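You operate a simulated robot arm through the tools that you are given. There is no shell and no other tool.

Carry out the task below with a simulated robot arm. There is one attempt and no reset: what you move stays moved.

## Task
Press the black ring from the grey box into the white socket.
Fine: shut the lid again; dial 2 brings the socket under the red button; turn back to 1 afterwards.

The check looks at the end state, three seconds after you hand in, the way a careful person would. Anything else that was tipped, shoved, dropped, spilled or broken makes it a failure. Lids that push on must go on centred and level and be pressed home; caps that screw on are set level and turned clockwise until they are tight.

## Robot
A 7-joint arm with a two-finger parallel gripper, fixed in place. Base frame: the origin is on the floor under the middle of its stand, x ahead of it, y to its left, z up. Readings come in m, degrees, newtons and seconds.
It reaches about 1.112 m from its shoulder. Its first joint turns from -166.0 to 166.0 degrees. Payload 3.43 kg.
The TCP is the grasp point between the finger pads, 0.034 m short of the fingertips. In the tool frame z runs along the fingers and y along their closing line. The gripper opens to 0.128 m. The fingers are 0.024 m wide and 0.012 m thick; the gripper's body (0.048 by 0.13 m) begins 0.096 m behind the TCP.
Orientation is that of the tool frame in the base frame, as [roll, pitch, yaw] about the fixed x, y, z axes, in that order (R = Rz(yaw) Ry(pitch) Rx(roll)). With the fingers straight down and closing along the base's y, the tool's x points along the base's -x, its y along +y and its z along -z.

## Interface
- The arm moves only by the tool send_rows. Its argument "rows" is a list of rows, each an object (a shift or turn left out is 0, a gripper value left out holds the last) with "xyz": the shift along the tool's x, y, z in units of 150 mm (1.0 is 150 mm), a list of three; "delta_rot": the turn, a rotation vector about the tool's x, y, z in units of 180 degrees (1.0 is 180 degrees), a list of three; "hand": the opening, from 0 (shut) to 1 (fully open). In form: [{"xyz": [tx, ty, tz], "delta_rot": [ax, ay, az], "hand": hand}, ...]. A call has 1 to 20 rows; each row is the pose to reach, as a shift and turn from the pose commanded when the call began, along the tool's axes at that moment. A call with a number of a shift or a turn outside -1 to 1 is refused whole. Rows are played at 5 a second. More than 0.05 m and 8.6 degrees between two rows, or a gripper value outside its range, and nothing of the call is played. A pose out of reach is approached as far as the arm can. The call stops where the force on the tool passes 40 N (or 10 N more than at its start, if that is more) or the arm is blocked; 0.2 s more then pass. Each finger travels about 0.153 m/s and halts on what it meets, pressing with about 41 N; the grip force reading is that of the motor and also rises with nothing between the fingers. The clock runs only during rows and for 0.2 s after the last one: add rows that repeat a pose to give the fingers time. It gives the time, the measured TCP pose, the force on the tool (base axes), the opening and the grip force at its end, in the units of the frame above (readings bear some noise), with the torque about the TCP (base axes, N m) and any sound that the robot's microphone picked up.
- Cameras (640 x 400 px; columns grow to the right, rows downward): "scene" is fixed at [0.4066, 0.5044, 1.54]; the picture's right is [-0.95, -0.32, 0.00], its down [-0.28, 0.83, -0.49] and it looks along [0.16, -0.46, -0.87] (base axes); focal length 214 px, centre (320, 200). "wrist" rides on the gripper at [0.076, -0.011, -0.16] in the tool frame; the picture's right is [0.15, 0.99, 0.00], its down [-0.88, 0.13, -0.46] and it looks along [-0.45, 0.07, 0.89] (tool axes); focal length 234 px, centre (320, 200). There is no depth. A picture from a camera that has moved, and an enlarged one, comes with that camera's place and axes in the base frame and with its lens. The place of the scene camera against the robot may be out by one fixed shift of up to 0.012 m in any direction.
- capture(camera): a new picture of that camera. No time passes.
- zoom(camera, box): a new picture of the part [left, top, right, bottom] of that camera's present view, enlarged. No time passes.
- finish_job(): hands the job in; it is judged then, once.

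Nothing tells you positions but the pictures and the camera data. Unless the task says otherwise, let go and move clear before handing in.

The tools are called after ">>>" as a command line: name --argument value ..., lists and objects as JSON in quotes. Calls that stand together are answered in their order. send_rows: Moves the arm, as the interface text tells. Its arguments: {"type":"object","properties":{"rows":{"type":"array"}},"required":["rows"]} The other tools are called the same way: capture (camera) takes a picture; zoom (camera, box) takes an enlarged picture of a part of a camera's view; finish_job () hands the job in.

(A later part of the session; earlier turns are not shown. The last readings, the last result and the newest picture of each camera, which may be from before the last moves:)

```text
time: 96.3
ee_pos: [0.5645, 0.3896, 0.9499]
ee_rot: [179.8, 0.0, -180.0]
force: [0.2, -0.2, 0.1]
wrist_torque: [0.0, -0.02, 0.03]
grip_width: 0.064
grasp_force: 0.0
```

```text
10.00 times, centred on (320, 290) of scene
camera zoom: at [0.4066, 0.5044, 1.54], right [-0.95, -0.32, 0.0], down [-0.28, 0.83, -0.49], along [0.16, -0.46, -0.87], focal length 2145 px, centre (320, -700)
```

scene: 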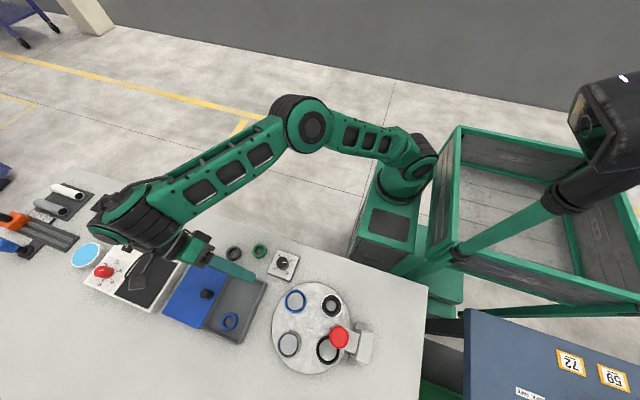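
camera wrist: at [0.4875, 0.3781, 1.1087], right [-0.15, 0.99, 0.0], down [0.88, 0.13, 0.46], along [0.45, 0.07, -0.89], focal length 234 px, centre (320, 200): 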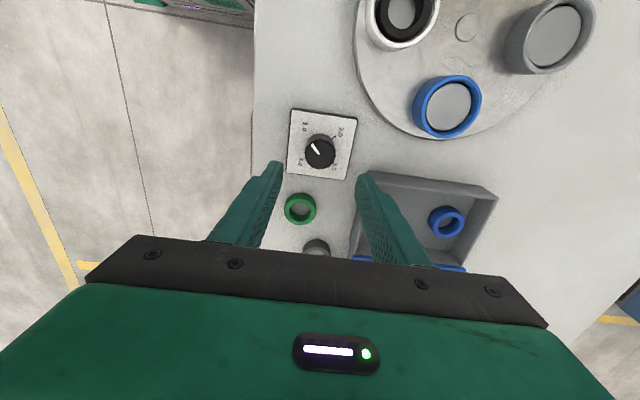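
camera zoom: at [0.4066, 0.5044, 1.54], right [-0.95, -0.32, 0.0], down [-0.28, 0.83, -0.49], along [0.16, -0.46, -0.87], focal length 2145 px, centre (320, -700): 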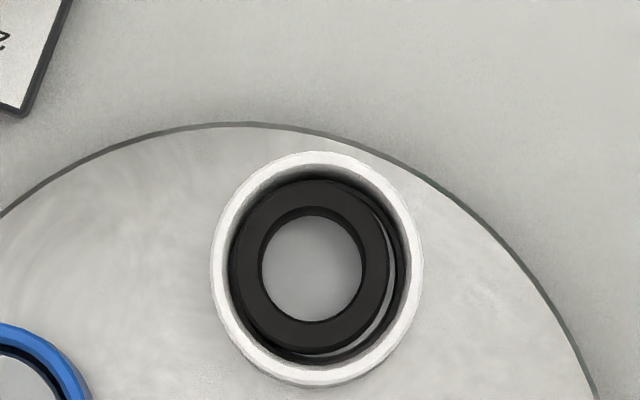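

Dial is cleanly on 1.0. I'll go to the side-view pose again to verify how deep the ring is seated.

>>> send_rows --rows '[{"xyz": [-0.03, 0.04, -0.1], "delta_rot": [0, 0, 0.045], "hand": 0.5}, {"xyz": [-0.06, 0.09, -0.2], "delta_rot": [0, 0, 0.09], "hand": 0.5}, {"xyz": [-0.09, 0.14, -0.27], "delta_rot": [0, 0, 0.135], "hand": 0.5}, {"xyz": [-0.12, 0.19, -0.27], "delta_rot": [0, 0, 0.18], "hand": 0.5}, {"xyz": [-0.16, 0.24, -0.27], "delta_rot": [0, 0, 0.225], "hand": 0.5}, {"xyz": [-0.2, 0.29, -0.27], "delta_rot": [0, 0, 0.27], "hand": 0.5}, {"xyz": [-0.24, 0.34, -0.27], "delta_rot": [0, 0, 0.315], "hand": 0.5}, {"xyz": [-0.28, 0.4, -0.27], "delta_rot": [0, 0, 0.36], "hand": 0.5}, {"xyz": [-0.32, 0.46, -0.27], "delta_rot": [0, 0, 0.405], "hand": 0.5}, {"xyz": [-0.37, 0.533, -0.27], "delta_rot": [0, 0, 0.45], "hand": 0.5}, {"xyz": [-0.37, 0.533, -0.27], "delta_rot": [0, 0, 0.495], "hand": 0.5}, {"xyz": [-0.37, 0.533, -0.27], "delta_rot": [0, 0, 0.5], "hand": 0.5}]'

>>> send_rows --rows '[{"delta_rot": [0.045, 0, 0], "hand": 0.3}, {"delta_rot": [0.09, 0, 0], "hand": 0.3}, {"delta_rot": [0.135, 0, 0], "hand": 0.3}, {"delta_rot": [0.18, 0, 0], "hand": 0.3}, {"delta_rot": [0.22, 0, 0], "hand": 0.3}, {"delta_rot": [0.25, 0, 0], "hand": 0.3}, {"delta_rot": [0.25, 0, 0], "hand": 0.3}, {"delta_rot": [0.25, 0, 0], "hand": 0.3}]'

>>> capture --camera "wrist"

```text
time: 98.9
ee_pos: [0.6202, 0.4697, 0.9921]
ee_rot: [-180.0, -0.2, 89.9]
force: [-0.2, -0.2, -1.0]
wrist_torque: [0.0, -0.02, -0.03]
grip_width: 0.0641
grasp_force: 0.1
```

```text
time: 100.7
ee_pos: [0.6206, 0.4695, 0.9921]
ee_rot: [-135.0, -0.1, 90.1]
force: [0.7, -0.2, 0.6]
wrist_torque: [0.01, -0.01, 0.0]
grip_width: 0.0384
grasp_force: 0.1
```

```text
taken
camera wrist: at [0.7241, 0.5463, 1.1118], right [0.7, 0.15, -0.7], down [0.42, -0.88, 0.23], along [-0.58, -0.45, -0.68], focal length 234 px, centre (320, 200)
```

wrist: 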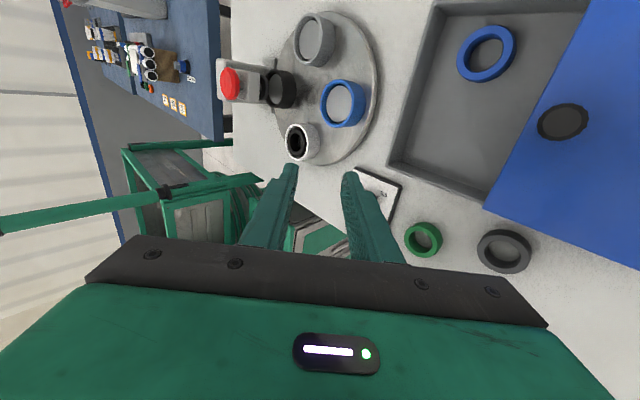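

>>> zoom --camera "wrist" --box '[275, 115, 325, 165]'

>>> zoom --camera "wrist" --box '[205, 40, 375, 170]'

```text
8.00 times, centred on (300, 140) of wrist
camera zoom: at [0.7241, 0.5463, 1.1118], right [0.7, 0.15, -0.7], down [0.42, -0.88, 0.23], along [-0.58, -0.45, -0.68], focal length 1873 px, centre (480, 680)
```

zoom: 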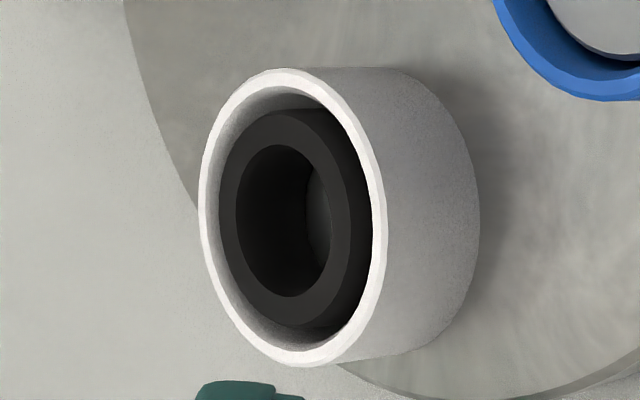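

```text
3.08 times, centred on (290, 105) of wrist
camera zoom: at [0.7241, 0.5463, 1.1118], right [0.7, 0.15, -0.7], down [0.42, -0.88, 0.23], along [-0.58, -0.45, -0.68], focal length 720 px, centre (412, 492)
```

zoom: 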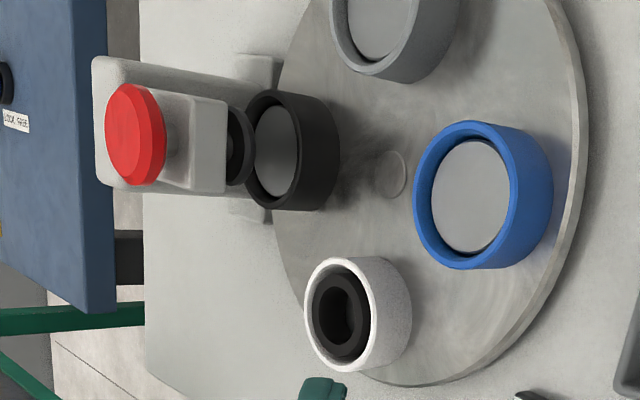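

The ring is now pushed down ~10 mm but still looks ~4 mm proud of the rim, and I'm not sure a brief press was the full stroke. I'll repeat the press with a longer, firmer hold to be certain it's home. First untilt and back to the dial.

>>> send_rows --rows '[{"delta_rot": [-0.045, 0, 0], "hand": 0.5}, {"delta_rot": [-0.09, 0, 0], "hand": 0.5}, {"delta_rot": [-0.135, 0, 0], "hand": 0.5}, {"delta_rot": [-0.18, 0, 0], "hand": 0.5}, {"delta_rot": [-0.22, 0, 0], "hand": 0.5}, {"delta_rot": [-0.25, 0, 0], "hand": 0.5}, {"delta_rot": [-0.25, 0, 0], "hand": 0.5}]'

>>> send_rows --rows '[{"xyz": [-0.04, -0.03, 0], "delta_rot": [0, 0, -0.045], "hand": 0.5}, {"xyz": [-0.09, -0.06, 0], "delta_rot": [0, 0, -0.09], "hand": 0.5}, {"xyz": [-0.14, -0.09, 0], "delta_rot": [0, 0, -0.135], "hand": 0.5}, {"xyz": [-0.19, -0.12, 0], "delta_rot": [0, 0, -0.18], "hand": 0.5}, {"xyz": [-0.24, -0.16, 0], "delta_rot": [0, 0, -0.225], "hand": 0.5}, {"xyz": [-0.29, -0.2, 0], "delta_rot": [0, 0, -0.27], "hand": 0.5}, {"xyz": [-0.34, -0.24, 0], "delta_rot": [0, 0, -0.315], "hand": 0.5}, {"xyz": [-0.4, -0.28, 0], "delta_rot": [0, 0, -0.36], "hand": 0.5}, {"xyz": [-0.46, -0.32, 0.1], "delta_rot": [0, 0, -0.405], "hand": 0.5}, {"xyz": [-0.533, -0.37, 0.2], "delta_rot": [0, 0, -0.45], "hand": 0.5}, {"xyz": [-0.533, -0.37, 0.27], "delta_rot": [0, 0, -0.495], "hand": 0.5}, {"xyz": [-0.533, -0.37, 0.27], "delta_rot": [0, 0, -0.5], "hand": 0.5}, {"xyz": [-0.533, -0.37, 0.27], "delta_rot": [0, 0, -0.5], "hand": 0.5}]'

>>> zoom --camera "wrist" --box '[270, 90, 370, 190]'

```text
time: 102.3
ee_pos: [0.6194, 0.4692, 0.992]
ee_rot: [180.0, -0.2, 90.0]
force: [-0.4, 0.0, -0.8]
wrist_torque: [-0.01, -0.05, 0.01]
grip_width: 0.064
grasp_force: 0.0
```

```text
time: 105.1
ee_pos: [0.5646, 0.3896, 0.9514]
ee_rot: [179.8, -0.1, -179.8]
force: [-0.8, -0.5, 0.0]
wrist_torque: [0.0, -0.01, 0.0]
grip_width: 0.0642
grasp_force: 0.0
```

```text
4.00 times, centred on (320, 140) of wrist
camera zoom: at [0.4875, 0.3782, 1.1093], right [-0.15, 0.99, 0.0], down [0.88, 0.13, 0.46], along [0.45, 0.07, -0.89], focal length 937 px, centre (320, 440)
```

zoom: 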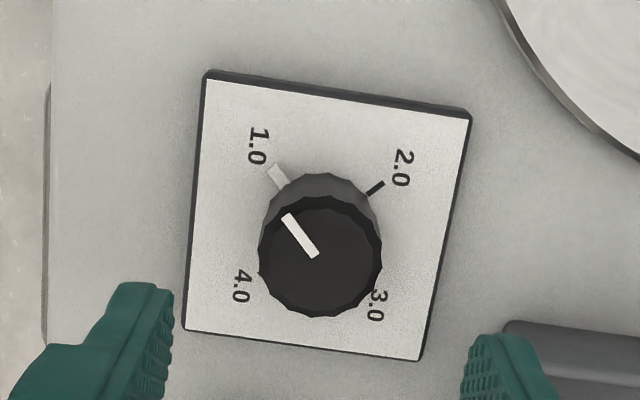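

Aligned over the dial again. Descend, grip, and turn clockwise 90°.

>>> send_rows --rows '[{"xyz": [0, 0, 0.2], "hand": 0.5}, {"xyz": [0, 0, 0.4], "hand": 0.5}, {"xyz": [0, 0, 0.55], "hand": 0.5}, {"xyz": [0, 0, 0.62], "hand": 0.5}, {"xyz": [0, 0, 0.62], "hand": 0.4}, {"xyz": [0, 0, 0.62], "hand": 0.3}, {"xyz": [0, 0, 0.62], "hand": 0.15}, {"xyz": [0, 0, 0.62], "hand": 0.15}, {"xyz": [0, 0, 0.62], "hand": 0.15}]'

>>> send_rows --rows '[{"delta_rot": [0, 0, 0.03], "hand": 0.15}, {"delta_rot": [0, 0, 0.06], "hand": 0.15}, {"delta_rot": [0, 0, 0.1], "hand": 0.15}, {"delta_rot": [0, 0, 0.14], "hand": 0.15}, {"delta_rot": [0, 0, 0.18], "hand": 0.15}, {"delta_rot": [0, 0, 0.22], "hand": 0.15}, {"delta_rot": [0, 0, 0.26], "hand": 0.15}, {"delta_rot": [0, 0, 0.3], "hand": 0.15}, {"delta_rot": [0, 0, 0.34], "hand": 0.15}, {"delta_rot": [0, 0, 0.38], "hand": 0.15}, {"delta_rot": [0, 0, 0.42], "hand": 0.15}, {"delta_rot": [0, 0, 0.46], "hand": 0.15}, {"delta_rot": [0, 0, 0.49], "hand": 0.15}, {"delta_rot": [0, 0, 0.5], "hand": 0.15}, {"delta_rot": [0, 0, 0.5], "hand": 0.15}]'

>>> zoom --camera "scene" --box '[250, 240, 390, 380]'

>>> zoom --camera "wrist" --box '[230, 100, 410, 240]'

```text
time: 107.1
ee_pos: [0.5641, 0.3894, 0.8595]
ee_rot: [179.7, -0.1, -179.9]
force: [1.4, 18.0, -5.6]
wrist_torque: [-0.19, -0.21, 0.02]
grip_width: 0.0357
grasp_force: 45.4
```

```text
time: 110.3
ee_pos: [0.5648, 0.391, 0.8582]
ee_rot: [179.8, -0.3, 89.9]
force: [18.5, 23.2, 11.3]
wrist_torque: [0.64, 0.03, 0.04]
grip_width: 0.0355
grasp_force: 44.8
```

```text
2.86 times, centred on (320, 310) of scene
camera zoom: at [0.4066, 0.5044, 1.54], right [-0.95, -0.32, 0.0], down [-0.28, 0.83, -0.49], along [0.16, -0.46, -0.87], focal length 613 px, centre (320, -114)
```

zoom: 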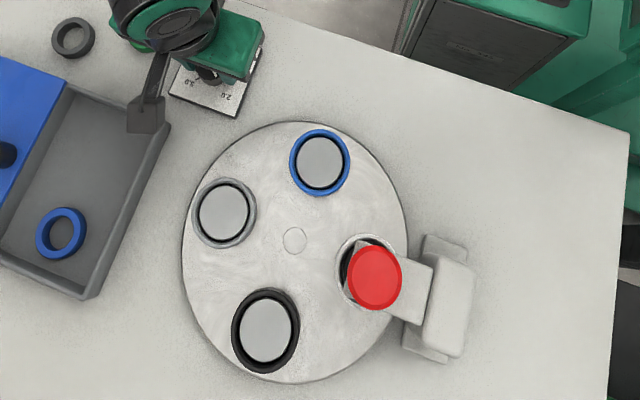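

```text
2.86 times, centred on (320, 170) of wrist
camera zoom: at [0.5523, 0.4664, 1.0167], right [0.99, 0.15, 0.0], down [0.13, -0.88, 0.45], along [0.07, -0.45, -0.89], focal length 669 px, centre (320, 286)
```

zoom: 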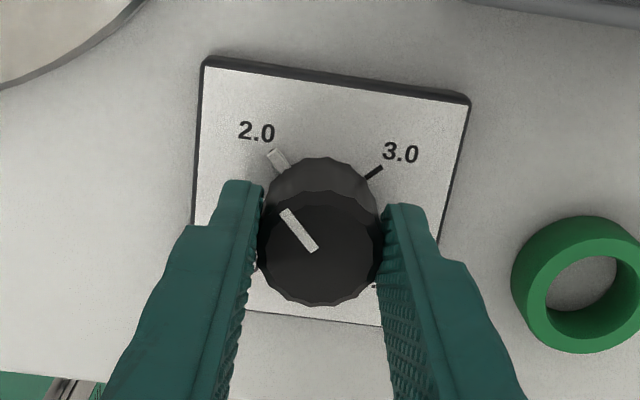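

Dial at 2. Releasing and moving to above the button again.

>>> send_rows --rows '[{"xyz": [0.01, 0.007, 0], "hand": 0.15}, {"xyz": [0.01, 0.007, 0], "hand": 0.3}, {"xyz": [0.01, 0.007, 0], "hand": 0.45}, {"xyz": [0.01, 0.007, 0], "hand": 0.5}, {"xyz": [0.01, 0.007, -0.15], "hand": 0.5}, {"xyz": [0.01, 0.007, -0.4], "hand": 0.5}, {"xyz": [0.01, 0.007, -0.7], "hand": 0.3}, {"xyz": [0.01, 0.007, -0.95], "hand": 0.0}, {"xyz": [0.2, -0.2, -1.0], "hand": 0}, {"xyz": [0.4, -0.45, -1.0], "hand": 0}, {"xyz": [0.6, -0.7, -1.0], "hand": 0}, {"xyz": [0.8, -0.95, -1.0], "hand": 0}, {"xyz": [0.875, -1.0, -1.0], "hand": 0}, {"xyz": [0.875, -1.0, -1.0], "hand": 0}]'

>>> send_rows --rows '[{"xyz": [0, -0.15, 0], "hand": 0}, {"xyz": [0, -0.3, 0.02], "hand": 0}, {"xyz": [0, -0.46, 0.05], "hand": 0}, {"xyz": [0, -0.46, 0.15], "hand": 0}, {"xyz": [0, -0.46, 0.15], "hand": 0}, {"xyz": [0, -0.46, 0.15], "hand": 0}]'

>>> zoom --camera "wrist" --box '[230, 80, 410, 240]'

```text
time: 113.3
ee_pos: [0.4117, 0.5201, 1.0091]
ee_rot: [-180.0, -0.2, 90.0]
force: [-0.4, 0.1, 0.4]
wrist_torque: [0.02, -0.06, 0.01]
grip_width: 0.0
grasp_force: 32.7
```

```text
time: 114.7
ee_pos: [0.3444, 0.52, 0.9861]
ee_rot: [-179.9, -0.2, 90.0]
force: [-0.5, -0.8, -0.1]
wrist_torque: [0.01, -0.03, 0.0]
grip_width: 0.0
grasp_force: 33.0
```

```text
2.50 times, centred on (320, 160) of wrist
camera zoom: at [0.3312, 0.5962, 1.145], right [0.99, 0.15, 0.0], down [0.13, -0.88, 0.45], along [0.07, -0.45, -0.89], focal length 585 px, centre (320, 300)
```

zoom: 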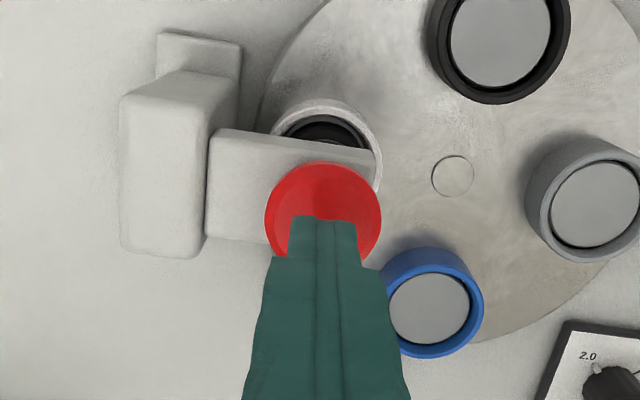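

Over the button. Pressing down in stages, holding for a while.

>>> send_rows --rows '[{"xyz": [0.012, 0.007, 0], "hand": 0}, {"xyz": [0.012, 0.007, 0.08], "hand": 0}, {"xyz": [0.012, 0.007, 0.15], "hand": 0}, {"xyz": [0.012, 0.007, 0.18], "hand": 0}, {"xyz": [0.012, 0.007, 0.2], "hand": 0}, {"xyz": [0.012, 0.007, 0.22], "hand": 0}, {"xyz": [0.012, 0.007, 0.22], "hand": 0}]'

>>> zoom --camera "wrist" --box '[260, 100, 360, 200]'

```text
time: 116.3
ee_pos: [0.3473, 0.522, 0.9528]
ee_rot: [180.0, -0.3, 90.0]
force: [0.9, -1.4, 3.3]
wrist_torque: [-0.05, -0.02, -0.03]
grip_width: 0.0001
grasp_force: 32.7
```

```text
4.00 times, centred on (310, 150) of wrist
camera zoom: at [0.3339, 0.5979, 1.1119], right [0.99, 0.15, 0.0], down [0.13, -0.88, 0.45], along [0.07, -0.45, -0.89], focal length 937 px, centre (360, 400)
```

zoom: 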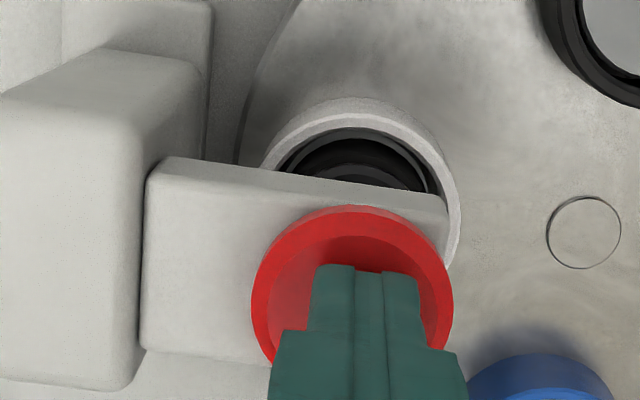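

>>> send_rows --rows '[{"xyz": [0, 0, 0.01], "hand": 0}, {"xyz": [0, 0, 0.02], "hand": 0}, {"xyz": [0, 0, 0.025], "hand": 0}, {"xyz": [0, 0, 0.025], "hand": 0}]'

>>> zoom --camera "wrist" --box '[260, 100, 360, 200]'

```text
time: 117.3
ee_pos: [0.3471, 0.5223, 0.9495]
ee_rot: [-179.9, -0.2, 90.0]
force: [-0.4, -1.4, 2.8]
wrist_torque: [-0.1, 0.03, 0.02]
grip_width: 0.0
grasp_force: 32.7
heard: click
```

```text
4.00 times, centred on (310, 150) of wrist
camera zoom: at [0.3338, 0.5981, 1.1077], right [0.99, 0.15, 0.0], down [0.13, -0.88, 0.45], along [0.07, -0.45, -0.89], focal length 937 px, centre (360, 400)
```

zoom: 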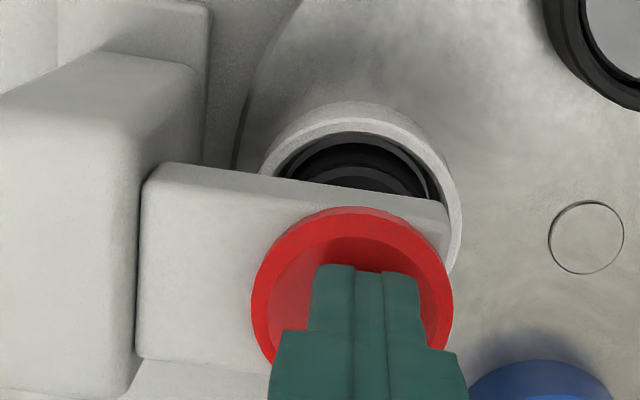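

The click comes from the button itself (at ~9 mm). Holding it here and watching the ram.

>>> send_rows --rows '[{"xyz": [0, 0, 0.005], "hand": 0}, {"xyz": [0, 0, 0.007], "hand": 0}, {"xyz": [0, 0, 0.007], "hand": 0}, {"xyz": [0, 0, 0.007], "hand": 0}, {"xyz": [0, 0, 0.007], "hand": 0}, {"xyz": [0, 0, 0.007], "hand": 0}, {"xyz": [0, 0, 0.007], "hand": 0}, {"xyz": [0, 0, 0.007], "hand": 0}, {"xyz": [0, 0, 0.007], "hand": 0}, {"xyz": [0, 0, 0.007], "hand": 0}]'

>>> zoom --camera "wrist" --box '[260, 100, 360, 200]'

>>> zoom --camera "wrist" --box '[315, 120, 375, 160]'

```text
time: 119.5
ee_pos: [0.3464, 0.5227, 0.9482]
ee_rot: [-179.9, -0.3, 90.1]
force: [2.7, 1.4, 6.7]
wrist_torque: [0.0, -0.1, 0.03]
grip_width: 0.0002
grasp_force: 33.2
```

```text
4.00 times, centred on (310, 150) of wrist
camera zoom: at [0.3338, 0.5985, 1.1065], right [0.99, 0.15, 0.0], down [0.13, -0.88, 0.45], along [0.07, -0.45, -0.89], focal length 937 px, centre (360, 400)
```

zoom: 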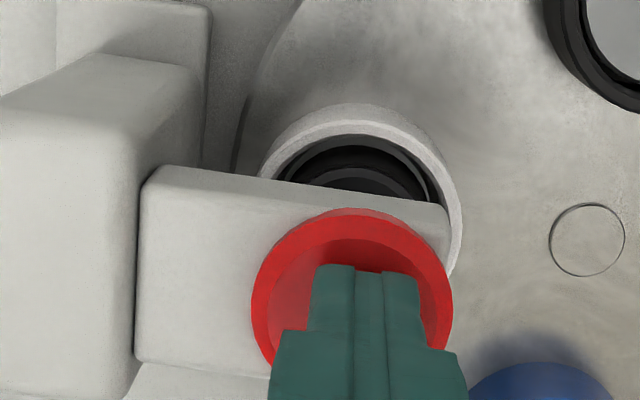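

```text
10.00 times, centred on (345, 140) of wrist
camera zoom: at [0.3338, 0.5985, 1.1065], right [0.99, 0.15, 0.0], down [0.13, -0.88, 0.45], along [0.07, -0.45, -0.89], focal length 2342 px, centre (70, 800)
```

zoom: 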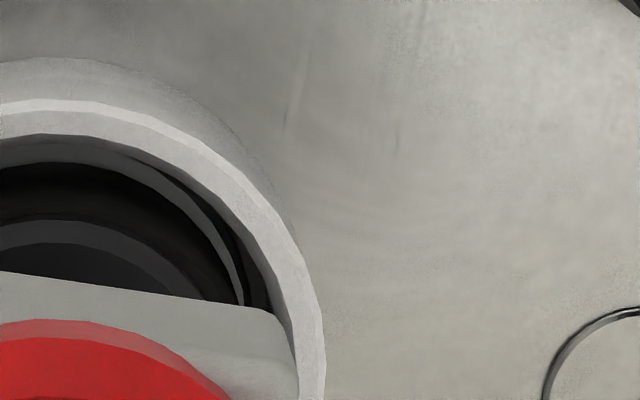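

>>> send_rows --rows '[{"xyz": [0, 0, 0.008], "hand": 0}, {"xyz": [0, 0, 0.012], "hand": 0}, {"xyz": [0, 0, 0.014], "hand": 0}, {"xyz": [0, 0, 0.014], "hand": 0}, {"xyz": [0, 0, 0.014], "hand": 0}, {"xyz": [0, 0, 0.014], "hand": 0}, {"xyz": [0, 0, 0.014], "hand": 0}]'

>>> zoom --camera "wrist" --box '[260, 100, 360, 200]'

```text
time: 120.6
ee_pos: [0.3327, 0.5241, 0.9532]
ee_rot: [179.2, -0.5, 90.1]
force: [-2.5, -0.5, 3.3]
wrist_torque: [-0.03, 0.32, -0.09]
grip_width: 0.0
grasp_force: 33.0
stopped in row 5: the force on the tool passed its limit at 41 N (the readings are from after the stop); the commanded pose is now the measured one
```

```text
4.00 times, centred on (310, 150) of wrist
camera zoom: at [0.3183, 0.5981, 1.111], right [0.99, 0.15, 0.01], down [0.13, -0.88, 0.45], along [0.08, -0.44, -0.89], focal length 937 px, centre (360, 400)
```

zoom: 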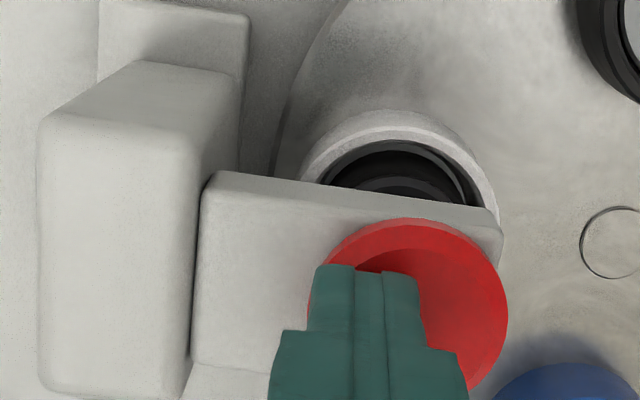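

Hard stop again at the same height, so this is the button's full stroke. Rising and going to the side-view pose to compare ring depth.

>>> send_rows --rows '[{"xyz": [0, 0, -0.1], "hand": 0}, {"xyz": [0, 0, -0.27], "hand": 0}, {"xyz": [-0.04, 0.25, -0.27], "hand": 0}, {"xyz": [-0.08, 0.5, -0.27], "hand": 0}, {"xyz": [-0.13, 0.75, -0.27], "hand": 0}, {"xyz": [-0.18, 0.96, -0.27], "hand": 0}, {"xyz": [-0.18, 0.96, -0.27], "hand": 0}]'

>>> send_rows --rows '[{"xyz": [-0.03, 0.2, 0], "delta_rot": [0.04, 0, 0], "hand": 0}, {"xyz": [-0.07, 0.4, 0], "delta_rot": [0.08, 0, 0], "hand": 0}, {"xyz": [-0.12, 0.6, 0], "delta_rot": [0.12, 0, 0], "hand": 0}, {"xyz": [-0.17, 0.8, 0], "delta_rot": [0.16, 0, 0], "hand": 0}, {"xyz": [-0.18, 0.96, 0], "delta_rot": [0.2, 0, 0], "hand": 0}, {"xyz": [-0.18, 0.96, 0], "delta_rot": [0.245, 0, 0], "hand": 0}, {"xyz": [-0.18, 0.96, 0], "delta_rot": [0.245, 0, 0], "hand": 0}, {"xyz": [-0.18, 0.96, 0], "delta_rot": [0.245, 0, 0], "hand": 0}]'

>>> zoom --camera "wrist" --box '[250, 55, 310, 115]'

>>> zoom --camera "wrist" --box '[262, 65, 302, 105]'

```text
time: 122.2
ee_pos: [0.4797, 0.4948, 0.993]
ee_rot: [179.1, -0.4, 90.0]
force: [-0.2, 0.2, -1.0]
wrist_torque: [-0.01, -0.01, -0.01]
grip_width: 0.0
grasp_force: 32.5
```

```text
time: 124.0
ee_pos: [0.6215, 0.4691, 0.9967]
ee_rot: [-136.7, -0.5, 90.0]
force: [0.6, 0.2, 0.5]
wrist_torque: [0.0, 0.03, 0.03]
grip_width: 0.0
grasp_force: 33.0
```

```text
6.67 times, centred on (280, 85) of wrist
camera zoom: at [0.7221, 0.5445, 1.1186], right [0.72, 0.15, -0.68], down [0.41, -0.88, 0.24], along [-0.56, -0.45, -0.7], focal length 1561 px, centre (587, 967)
```

zoom: 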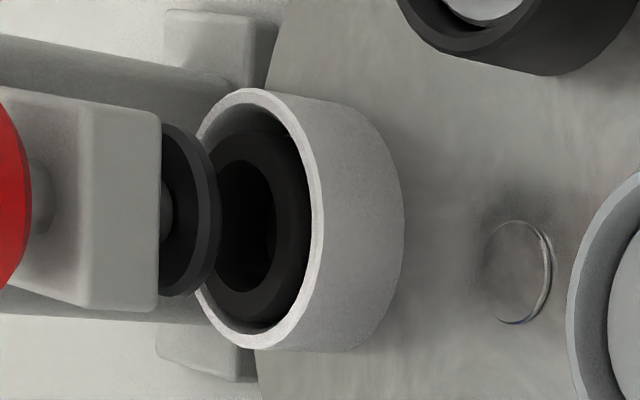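

```text
10.00 times, centred on (282, 85) of wrist
camera zoom: at [0.7221, 0.5445, 1.1186], right [0.72, 0.15, -0.68], down [0.41, -0.88, 0.24], along [-0.56, -0.45, -0.7], focal length 2342 px, centre (700, 1350)
```

zoom: 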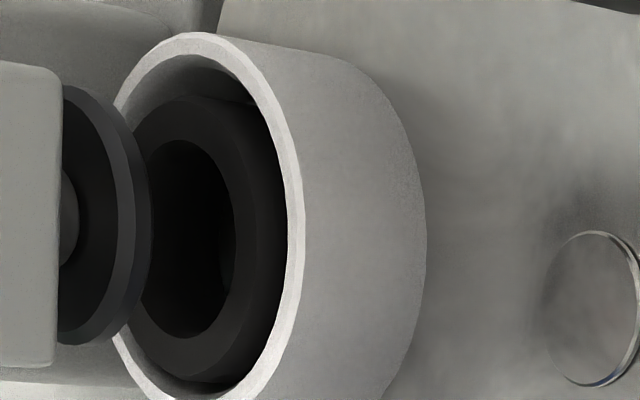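

The ring depth is unchanged after the second full press, so it is home. Now untilt and go back to the dial to return it to 1.

>>> send_rows --rows '[{"delta_rot": [-0.045, 0, 0], "hand": 0.2}, {"delta_rot": [-0.09, 0, 0], "hand": 0.4}, {"delta_rot": [-0.135, 0, 0], "hand": 0.5}, {"delta_rot": [-0.18, 0, 0], "hand": 0.5}, {"delta_rot": [-0.22, 0, 0], "hand": 0.5}, {"delta_rot": [-0.2406, 0.002, 0], "hand": 0.5}, {"delta_rot": [-0.2406, 0.002, 0], "hand": 0.5}]'

>>> send_rows --rows '[{"xyz": [-0.13, -0.09, 0.05], "hand": 0.5}, {"xyz": [-0.26, -0.19, 0.1], "hand": 0.5}, {"xyz": [-0.39, -0.28, 0.2], "hand": 0.5}, {"xyz": [-0.52, -0.377, 0.25], "hand": 0.5}, {"xyz": [-0.52, -0.377, 0.3], "hand": 0.5}, {"xyz": [-0.52, -0.377, 0.3], "hand": 0.5}, {"xyz": [-0.52, -0.377, 0.3], "hand": 0.5}]'

>>> zoom --camera "wrist" --box '[270, 90, 370, 190]'

```text
time: 125.6
ee_pos: [0.6222, 0.4689, 0.9947]
ee_rot: [179.9, -0.7, 89.9]
force: [-0.2, 0.1, -0.3]
wrist_torque: [0.0, -0.03, -0.04]
grip_width: 0.0641
grasp_force: 0.0
```

```text
time: 127.2
ee_pos: [0.5649, 0.3915, 0.9501]
ee_rot: [-180.0, -0.7, 89.8]
force: [-0.5, -0.8, 0.2]
wrist_torque: [-0.03, 0.01, -0.01]
grip_width: 0.0644
grasp_force: 0.0
```

```text
4.00 times, centred on (320, 140) of wrist
camera zoom: at [0.553, 0.4658, 1.1082], right [0.99, 0.14, 0.0], down [0.13, -0.89, 0.44], along [0.07, -0.44, -0.9], focal length 937 px, centre (320, 440)
```

zoom: 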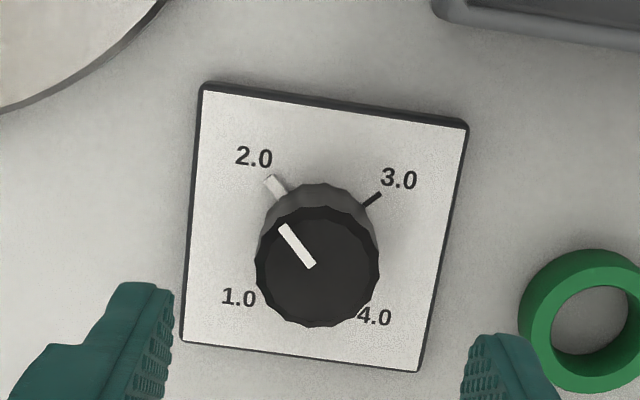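

The tool has a 0.7° tilt and is ~2.7 mm off in y; I'll correct both while descending onto the dial, then grip.

>>> send_rows --rows '[{"xyz": [-0.018, -0.003, 0], "delta_rot": [0, -0.0039, 0], "hand": 0.5}, {"xyz": [-0.018, -0.003, 0.2], "delta_rot": [0, -0.0039, 0], "hand": 0.5}, {"xyz": [-0.018, -0.003, 0.4], "delta_rot": [0, -0.0039, 0], "hand": 0.5}, {"xyz": [-0.018, -0.003, 0.55], "delta_rot": [0, -0.0039, 0], "hand": 0.5}, {"xyz": [-0.018, -0.003, 0.61], "delta_rot": [0, -0.0039, 0], "hand": 0.5}, {"xyz": [-0.018, -0.003, 0.61], "delta_rot": [0, -0.0039, 0], "hand": 0.5}]'

>>> zoom --camera "wrist" --box '[230, 100, 410, 240]'

```text
time: 128.6
ee_pos: [0.5655, 0.3899, 0.8551]
ee_rot: [179.9, 0.0, 89.9]
force: [0.1, 0.3, 0.3]
wrist_torque: [-0.01, 0.01, 0.01]
grip_width: 0.0639
grasp_force: 0.0
```

```text
2.86 times, centred on (320, 170) of wrist
camera zoom: at [0.5516, 0.4663, 1.0135], right [0.99, 0.14, 0.0], down [0.13, -0.88, 0.46], along [0.07, -0.45, -0.89], focal length 669 px, centre (320, 286)
```

zoom: 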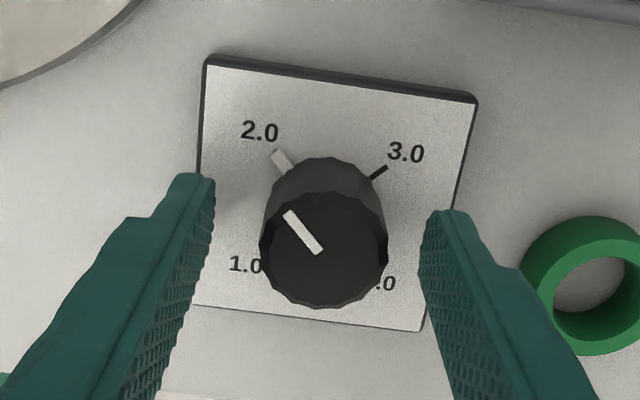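

>>> send_rows --rows '[{"xyz": [0, 0.009, 0], "hand": 0.45}, {"xyz": [0, 0.009, 0], "hand": 0.35}, {"xyz": [0, 0.009, 0], "hand": 0.15}, {"xyz": [0, 0.009, 0], "hand": 0.15}, {"xyz": [0, 0.009, 0], "hand": 0.15}]'

>>> send_rows --rows '[{"delta_rot": [0, 0, -0.03], "hand": 0.15}, {"delta_rot": [0, 0, -0.06], "hand": 0.15}, {"delta_rot": [0, 0, -0.1], "hand": 0.15}, {"delta_rot": [0, 0, -0.14], "hand": 0.15}, {"delta_rot": [0, 0, -0.18], "hand": 0.15}, {"delta_rot": [0, 0, -0.22], "hand": 0.15}, {"delta_rot": [0, 0, -0.26], "hand": 0.15}, {"delta_rot": [0, 0, -0.3], "hand": 0.15}, {"delta_rot": [0, 0, -0.34], "hand": 0.15}, {"delta_rot": [0, 0, -0.38], "hand": 0.15}, {"delta_rot": [0, 0, -0.42], "hand": 0.15}, {"delta_rot": [0, 0, -0.46], "hand": 0.15}, {"delta_rot": [0, 0, -0.49], "hand": 0.15}, {"delta_rot": [0, 0, -0.5], "hand": 0.15}, {"delta_rot": [0, 0, -0.5], "hand": 0.15}]'

>>> zoom --camera "scene" --box '[250, 240, 390, 380]'

>>> zoom --camera "wrist" --box '[230, 100, 410, 240]'

```text
time: 129.8
ee_pos: [0.5641, 0.3889, 0.8567]
ee_rot: [-179.9, 0.0, 89.8]
force: [-7.4, -0.7, -2.0]
wrist_torque: [-0.02, -0.42, 0.01]
grip_width: 0.0354
grasp_force: 44.8
```

```text
time: 131.3
ee_pos: [0.5622, 0.3915, 0.8627]
ee_rot: [179.0, 0.4, 130.0]
force: [53.3, 31.9, -31.9]
wrist_torque: [-0.14, -0.11, -0.01]
grip_width: 0.036
grasp_force: 45.5
stopped in row 7: the force on the tool passed its limit at 41 N (the readings are from after the stop); the commanded pose is now the measured one
```

```text
2.86 times, centred on (320, 310) of scene
camera zoom: at [0.4066, 0.5044, 1.54], right [-0.95, -0.32, 0.0], down [-0.28, 0.83, -0.49], along [0.16, -0.46, -0.87], focal length 613 px, centre (320, -114)
```

zoom: 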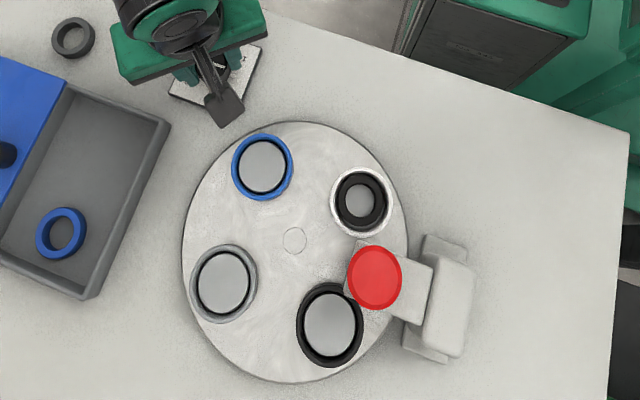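

```text
2.86 times, centred on (320, 170) of wrist
camera zoom: at [0.5011, 0.4423, 1.0203], right [0.66, 0.75, 0.02], down [0.66, -0.59, 0.47], along [0.36, -0.3, -0.88], focal length 669 px, centre (320, 286)
```

zoom: 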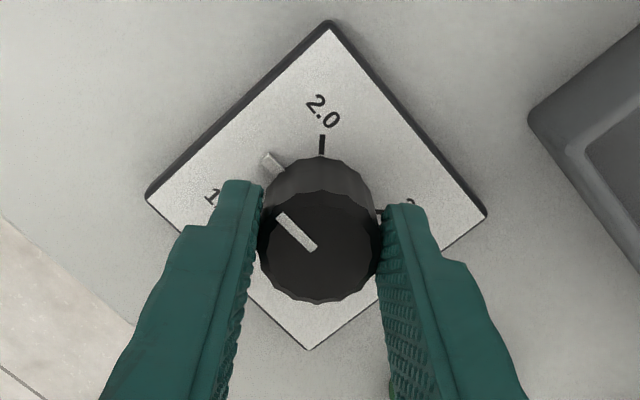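

A side load built up mid-turn and the call stopped (dial is partway). I'll relieve the load first, then open and re-align.

>>> send_rows --rows '[{"xyz": [-0.002, 0.015, 0.008], "hand": 0.15}, {"xyz": [-0.005, 0.034, 0.017], "hand": 0.15}, {"xyz": [-0.005, 0.034, 0.017], "hand": 0.15}]'

```text
time: 132.1
ee_pos: [0.5596, 0.3936, 0.8602]
ee_rot: [179.3, 0.4, 130.5]
force: [27.8, 18.4, 11.1]
wrist_torque: [0.31, -0.6, 0.14]
grip_width: 0.038
grasp_force: 17.2
```

>>> send_rows --rows '[{"hand": 0.35}, {"hand": 0.5}, {"hand": 0.5}, {"hand": 0.5}]'

>>> zoom --camera "wrist" --box '[230, 100, 410, 240]'

```text
time: 133.1
ee_pos: [0.5588, 0.3924, 0.8617]
ee_rot: [179.6, 0.4, 130.8]
force: [-0.2, -0.2, 0.3]
wrist_torque: [0.02, 0.01, 0.02]
grip_width: 0.064
grasp_force: 0.0
```

```text
2.86 times, centred on (320, 170) of wrist
camera zoom: at [0.4976, 0.4432, 1.0186], right [0.65, 0.76, 0.0], down [0.67, -0.58, 0.46], along [0.35, -0.3, -0.89], focal length 669 px, centre (320, 286)
```

zoom: 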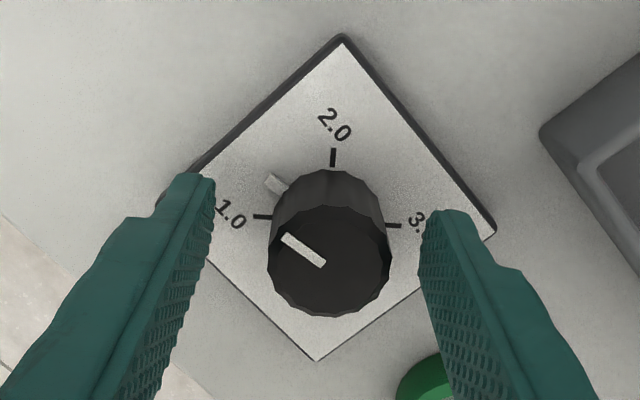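

Clear. The dial is partway (~40° from 1). I'll correct tilt and centre on the knob again, then regrip.

>>> send_rows --rows '[{"xyz": [-0.017, 0.013, 0.013], "delta_rot": [0.00236, 0.00203, 0], "hand": 0.5}, {"xyz": [-0.034, 0.026, 0.027], "delta_rot": [0.00236, 0.00203, 0], "hand": 0.5}, {"xyz": [-0.034, 0.026, 0.027], "delta_rot": [0.00236, 0.00203, 0], "hand": 0.5}, {"xyz": [-0.034, 0.026, 0.027], "delta_rot": [0.00236, 0.00203, 0], "hand": 0.5}]'

>>> zoom --camera "wrist" --box '[230, 100, 410, 240]'

>>> zoom --camera "scene" --box '[250, 240, 390, 380]'

```text
time: 134.1
ee_pos: [0.5642, 0.391, 0.8562]
ee_rot: [179.9, 0.2, 130.7]
force: [-0.7, 0.3, -0.4]
wrist_torque: [0.0, 0.01, 0.0]
grip_width: 0.0639
grasp_force: 0.0
```

```text
2.86 times, centred on (320, 170) of wrist
camera zoom: at [0.5053, 0.442, 1.0152], right [0.65, 0.76, 0.0], down [0.67, -0.58, 0.46], along [0.35, -0.3, -0.89], focal length 669 px, centre (320, 286)
```

zoom: 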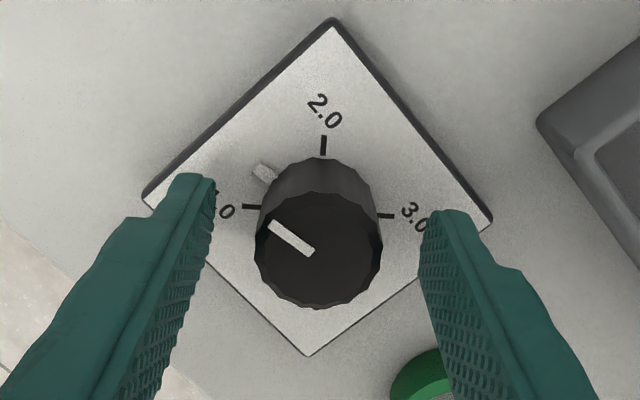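

```text
2.86 times, centred on (320, 310) of scene
camera zoom: at [0.4066, 0.5044, 1.54], right [-0.95, -0.32, 0.0], down [-0.28, 0.83, -0.49], along [0.16, -0.46, -0.87], focal length 613 px, centre (320, -114)
```

zoom: 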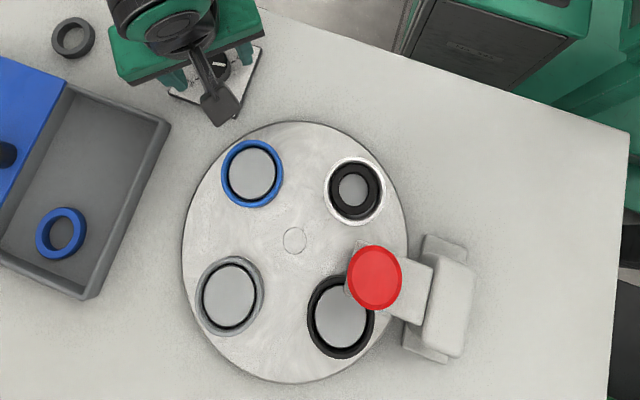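

Aligned; about 34° remains to 1. Gripping and turning counter-clockwise.

>>> send_rows --rows '[{"hand": 0.4}, {"hand": 0.3}, {"hand": 0.15}, {"hand": 0.15}, {"hand": 0.15}]'

```text
time: 135.3
ee_pos: [0.5641, 0.3911, 0.8572]
ee_rot: [-179.9, 0.0, 130.6]
force: [-2.1, -3.1, -0.1]
wrist_torque: [-0.01, -0.04, 0.01]
grip_width: 0.0354
grasp_force: 45.2
```

>>> send_rows --rows '[{"delta_rot": [0, 0, -0.03], "hand": 0.15}, {"delta_rot": [0, 0, -0.06], "hand": 0.15}, {"delta_rot": [0, 0, -0.1], "hand": 0.15}, {"delta_rot": [0, 0, -0.14], "hand": 0.15}, {"delta_rot": [0, 0, -0.17], "hand": 0.15}, {"delta_rot": [0, 0, -0.18], "hand": 0.15}, {"delta_rot": [0, 0, -0.18], "hand": 0.15}]'

>>> zoom --camera "wrist" --box '[230, 100, 410, 240]'

>>> zoom --camera "scene" --box '[250, 240, 390, 380]'

```text
time: 136.9
ee_pos: [0.5648, 0.3907, 0.8565]
ee_rot: [-179.8, 0.0, 163.2]
force: [-21.2, -12.2, -1.7]
wrist_torque: [-0.11, 0.03, 0.09]
grip_width: 0.0354
grasp_force: 45.4
```

```text
2.86 times, centred on (320, 170) of wrist
camera zoom: at [0.4871, 0.4025, 1.0153], right [0.15, 0.99, 0.0], down [0.88, -0.13, 0.46], along [0.45, -0.07, -0.89], focal length 669 px, centre (320, 286)
```

zoom: 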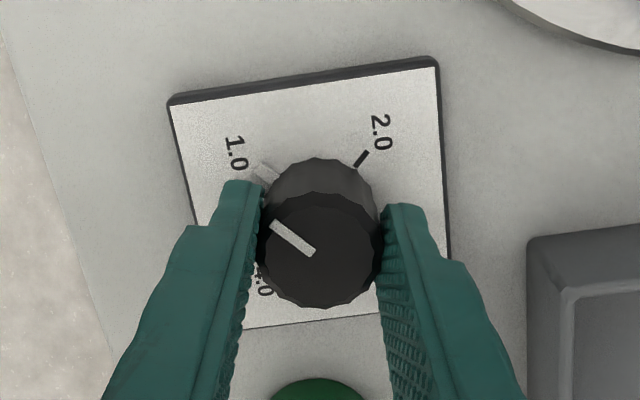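

```text
2.86 times, centred on (320, 310) of scene
camera zoom: at [0.4066, 0.5044, 1.54], right [-0.95, -0.32, 0.0], down [-0.28, 0.83, -0.49], along [0.16, -0.46, -0.87], focal length 613 px, centre (320, -114)
```

zoom: 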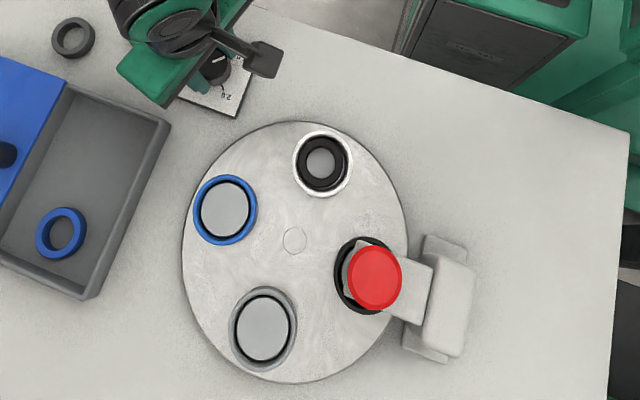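

A few degrees short. Relieve the side load and turn 3° more.

>>> send_rows --rows '[{"xyz": [0.008, -0.008, 0], "delta_rot": [0, 0, -0.006], "hand": 0.15}, {"xyz": [0.008, -0.008, 0], "delta_rot": [0, 0, -0.013], "hand": 0.15}, {"xyz": [0.008, -0.008, 0], "delta_rot": [0, 0, -0.016], "hand": 0.15}, {"xyz": [0.008, -0.008, 0], "delta_rot": [0, 0, -0.016], "hand": 0.15}]'

>>> zoom --camera "wrist" --box '[260, 130, 340, 200]'

>>> zoom --camera "scene" --box '[250, 240, 390, 380]'

```text
time: 137.9
ee_pos: [0.5643, 0.3904, 0.8577]
ee_rot: [-180.0, 0.1, 166.0]
force: [-10.7, -2.9, -1.8]
wrist_torque: [0.13, 0.68, 0.03]
grip_width: 0.0354
grasp_force: 45.1
```

```text
5.71 times, centred on (300, 165) of wrist
camera zoom: at [0.4863, 0.3984, 1.0152], right [0.1, 1.0, 0.0], down [0.89, -0.09, 0.46], along [0.45, -0.05, -0.89], focal length 1338 px, centre (434, 400)
```

zoom: 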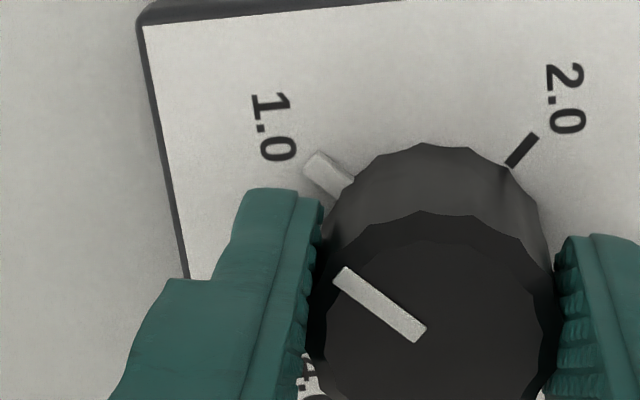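

```text
2.86 times, centred on (320, 310) of scene
camera zoom: at [0.4066, 0.5044, 1.54], right [-0.95, -0.32, 0.0], down [-0.28, 0.83, -0.49], along [0.16, -0.46, -0.87], focal length 613 px, centre (320, -114)
```

zoom: 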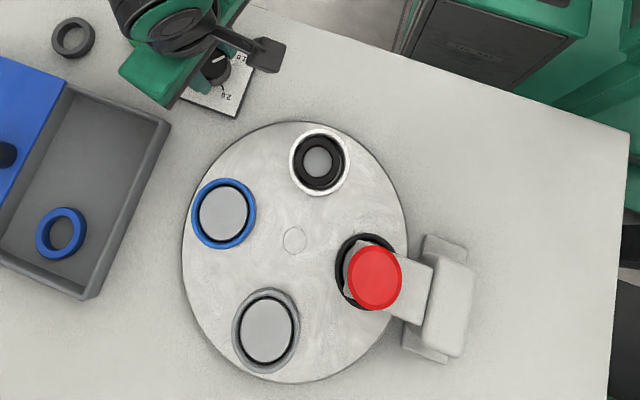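

Now it matches the dial-1 state (tab covers the 1.0 tick). Release and rise.

>>> send_rows --rows '[{"hand": 0.25}, {"hand": 0.4}, {"hand": 0.5}, {"hand": 0.5}, {"xyz": [0, 0, -0.15], "hand": 0.5}, {"xyz": [0, 0, -0.4], "hand": 0.5}, {"xyz": [0, 0, -0.65], "hand": 0.5}, {"xyz": [0, 0, -0.65], "hand": 0.5}]'

>>> zoom --camera "wrist" --box '[270, 90, 370, 190]'

>>> zoom --camera "scene" --box '[250, 240, 390, 380]'

```text
time: 139.7
ee_pos: [0.5655, 0.3908, 0.9548]
ee_rot: [-179.9, 0.1, 166.0]
force: [0.9, 0.1, -0.6]
wrist_torque: [-0.01, 0.06, -0.01]
grip_width: 0.064
grasp_force: 0.0
```

```text
4.00 times, centred on (320, 140) of wrist
camera zoom: at [0.4874, 0.3987, 1.1122], right [0.1, 1.0, 0.0], down [0.89, -0.09, 0.46], along [0.45, -0.05, -0.89], focal length 937 px, centre (320, 440)
```

zoom: 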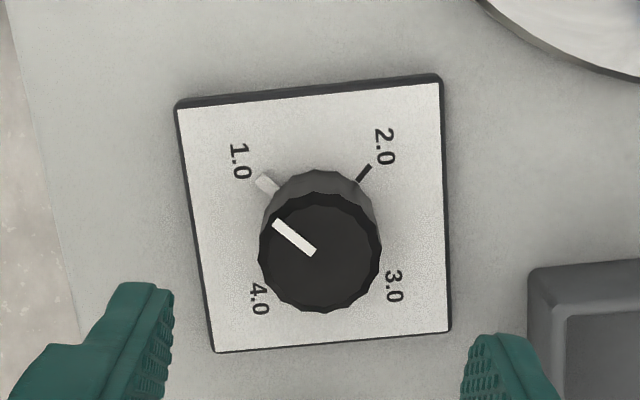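

```text
2.86 times, centred on (320, 310) of scene
camera zoom: at [0.4066, 0.5044, 1.54], right [-0.95, -0.32, 0.0], down [-0.28, 0.83, -0.49], along [0.16, -0.46, -0.87], focal length 613 px, centre (320, -114)
```

zoom: 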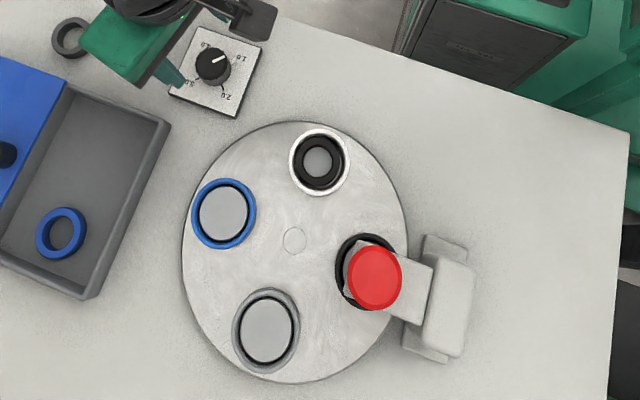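

Everything is right at dial 1. Now to close the lid: I'll approach the lid knob from its +x side with closed fingers and push it toward −x.

>>> send_rows --rows '[{"xyz": [-0.12, 0.16, -0.05], "delta_rot": [0, 0, -0.02], "hand": 0.3}, {"xyz": [-0.25, 0.33, -0.07], "delta_rot": [0, 0, -0.04], "hand": 0.1}, {"xyz": [-0.37, 0.5, -0.07], "delta_rot": [0, 0, -0.06], "hand": 0}, {"xyz": [-0.496, 0.656, -0.07], "delta_rot": [0, 0, -0.0778], "hand": 0}, {"xyz": [-0.496, 0.656, -0.07], "delta_rot": [0, 0, -0.0778], "hand": 0}]'

>>> send_rows --rows '[{"xyz": [-0.16, 0.13, 0], "hand": 0}, {"xyz": [-0.32, 0.26, 0], "hand": 0}, {"xyz": [-0.48, 0.39, 0], "hand": 0}, {"xyz": [-0.64, 0.517, 0], "hand": 0}, {"xyz": [-0.64, 0.517, 0], "hand": 0}, {"xyz": [-0.64, 0.517, 0], "hand": 0}]'

>>> capture --camera "wrist"

>>> capture --camera "scene"

```text
time: 140.9
ee_pos: [0.6596, 0.4688, 0.9653]
ee_rot: [-179.9, -0.1, 179.9]
force: [-0.1, 0.4, -0.2]
wrist_torque: [0.0, -0.02, 0.02]
grip_width: 0.0001
grasp_force: 33.2
```

```text
time: 142.3
ee_pos: [0.7584, 0.5462, 0.9655]
ee_rot: [-180.0, 0.0, -179.9]
force: [-0.2, 0.0, -0.8]
wrist_torque: [0.01, 0.02, 0.07]
grip_width: 0.0
grasp_force: 33.1
```

```text
taken
camera wrist: at [0.6809, 0.5361, 1.1237], right [-0.15, 0.99, 0.0], down [0.88, 0.13, 0.46], along [0.45, 0.06, -0.89], focal length 234 px, centre (320, 200)
```

wrist: 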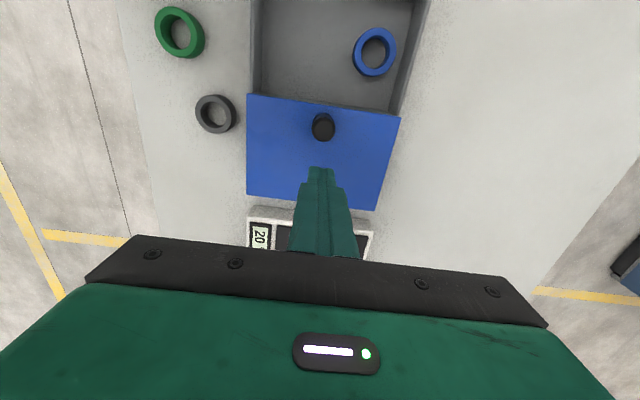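

```text
taken
```

scene: 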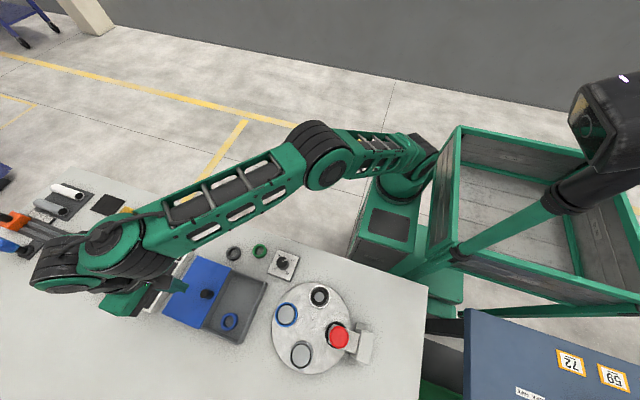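

Knob at (0.721, 0.545). Descending behind it (+x side), with tips ~9 mm above the lid.

>>> send_rows --rows '[{"xyz": [0, -0.005, 0.15], "hand": 0}, {"xyz": [0, -0.005, 0.3], "hand": 0}, {"xyz": [0, -0.005, 0.42], "hand": 0}, {"xyz": [0, -0.005, 0.465], "hand": 0}, {"xyz": [0, -0.005, 0.465], "hand": 0}]'

>>> zoom --camera "wrist" --box '[230, 100, 410, 240]'

```text
time: 143.5
ee_pos: [0.7565, 0.5432, 0.8949]
ee_rot: [-179.9, 0.0, 179.9]
force: [-0.6, 0.0, 0.1]
wrist_torque: [0.02, 0.0, -0.01]
grip_width: 0.0
grasp_force: 33.0
```

```text
2.86 times, centred on (320, 170) of wrist
camera zoom: at [0.6798, 0.5337, 1.0529], right [-0.15, 0.99, 0.0], down [0.88, 0.13, 0.46], along [0.45, 0.06, -0.89], focal length 669 px, centre (320, 286)
```

zoom: 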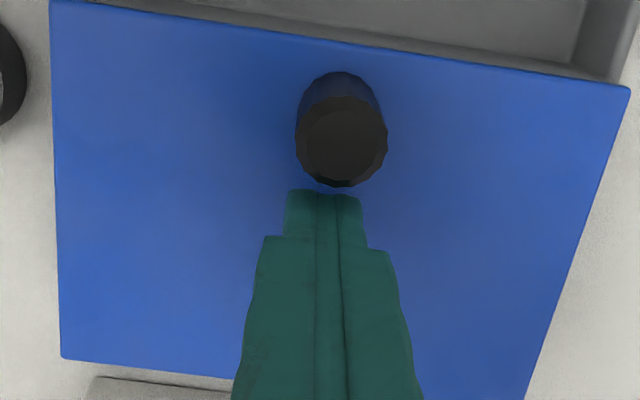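

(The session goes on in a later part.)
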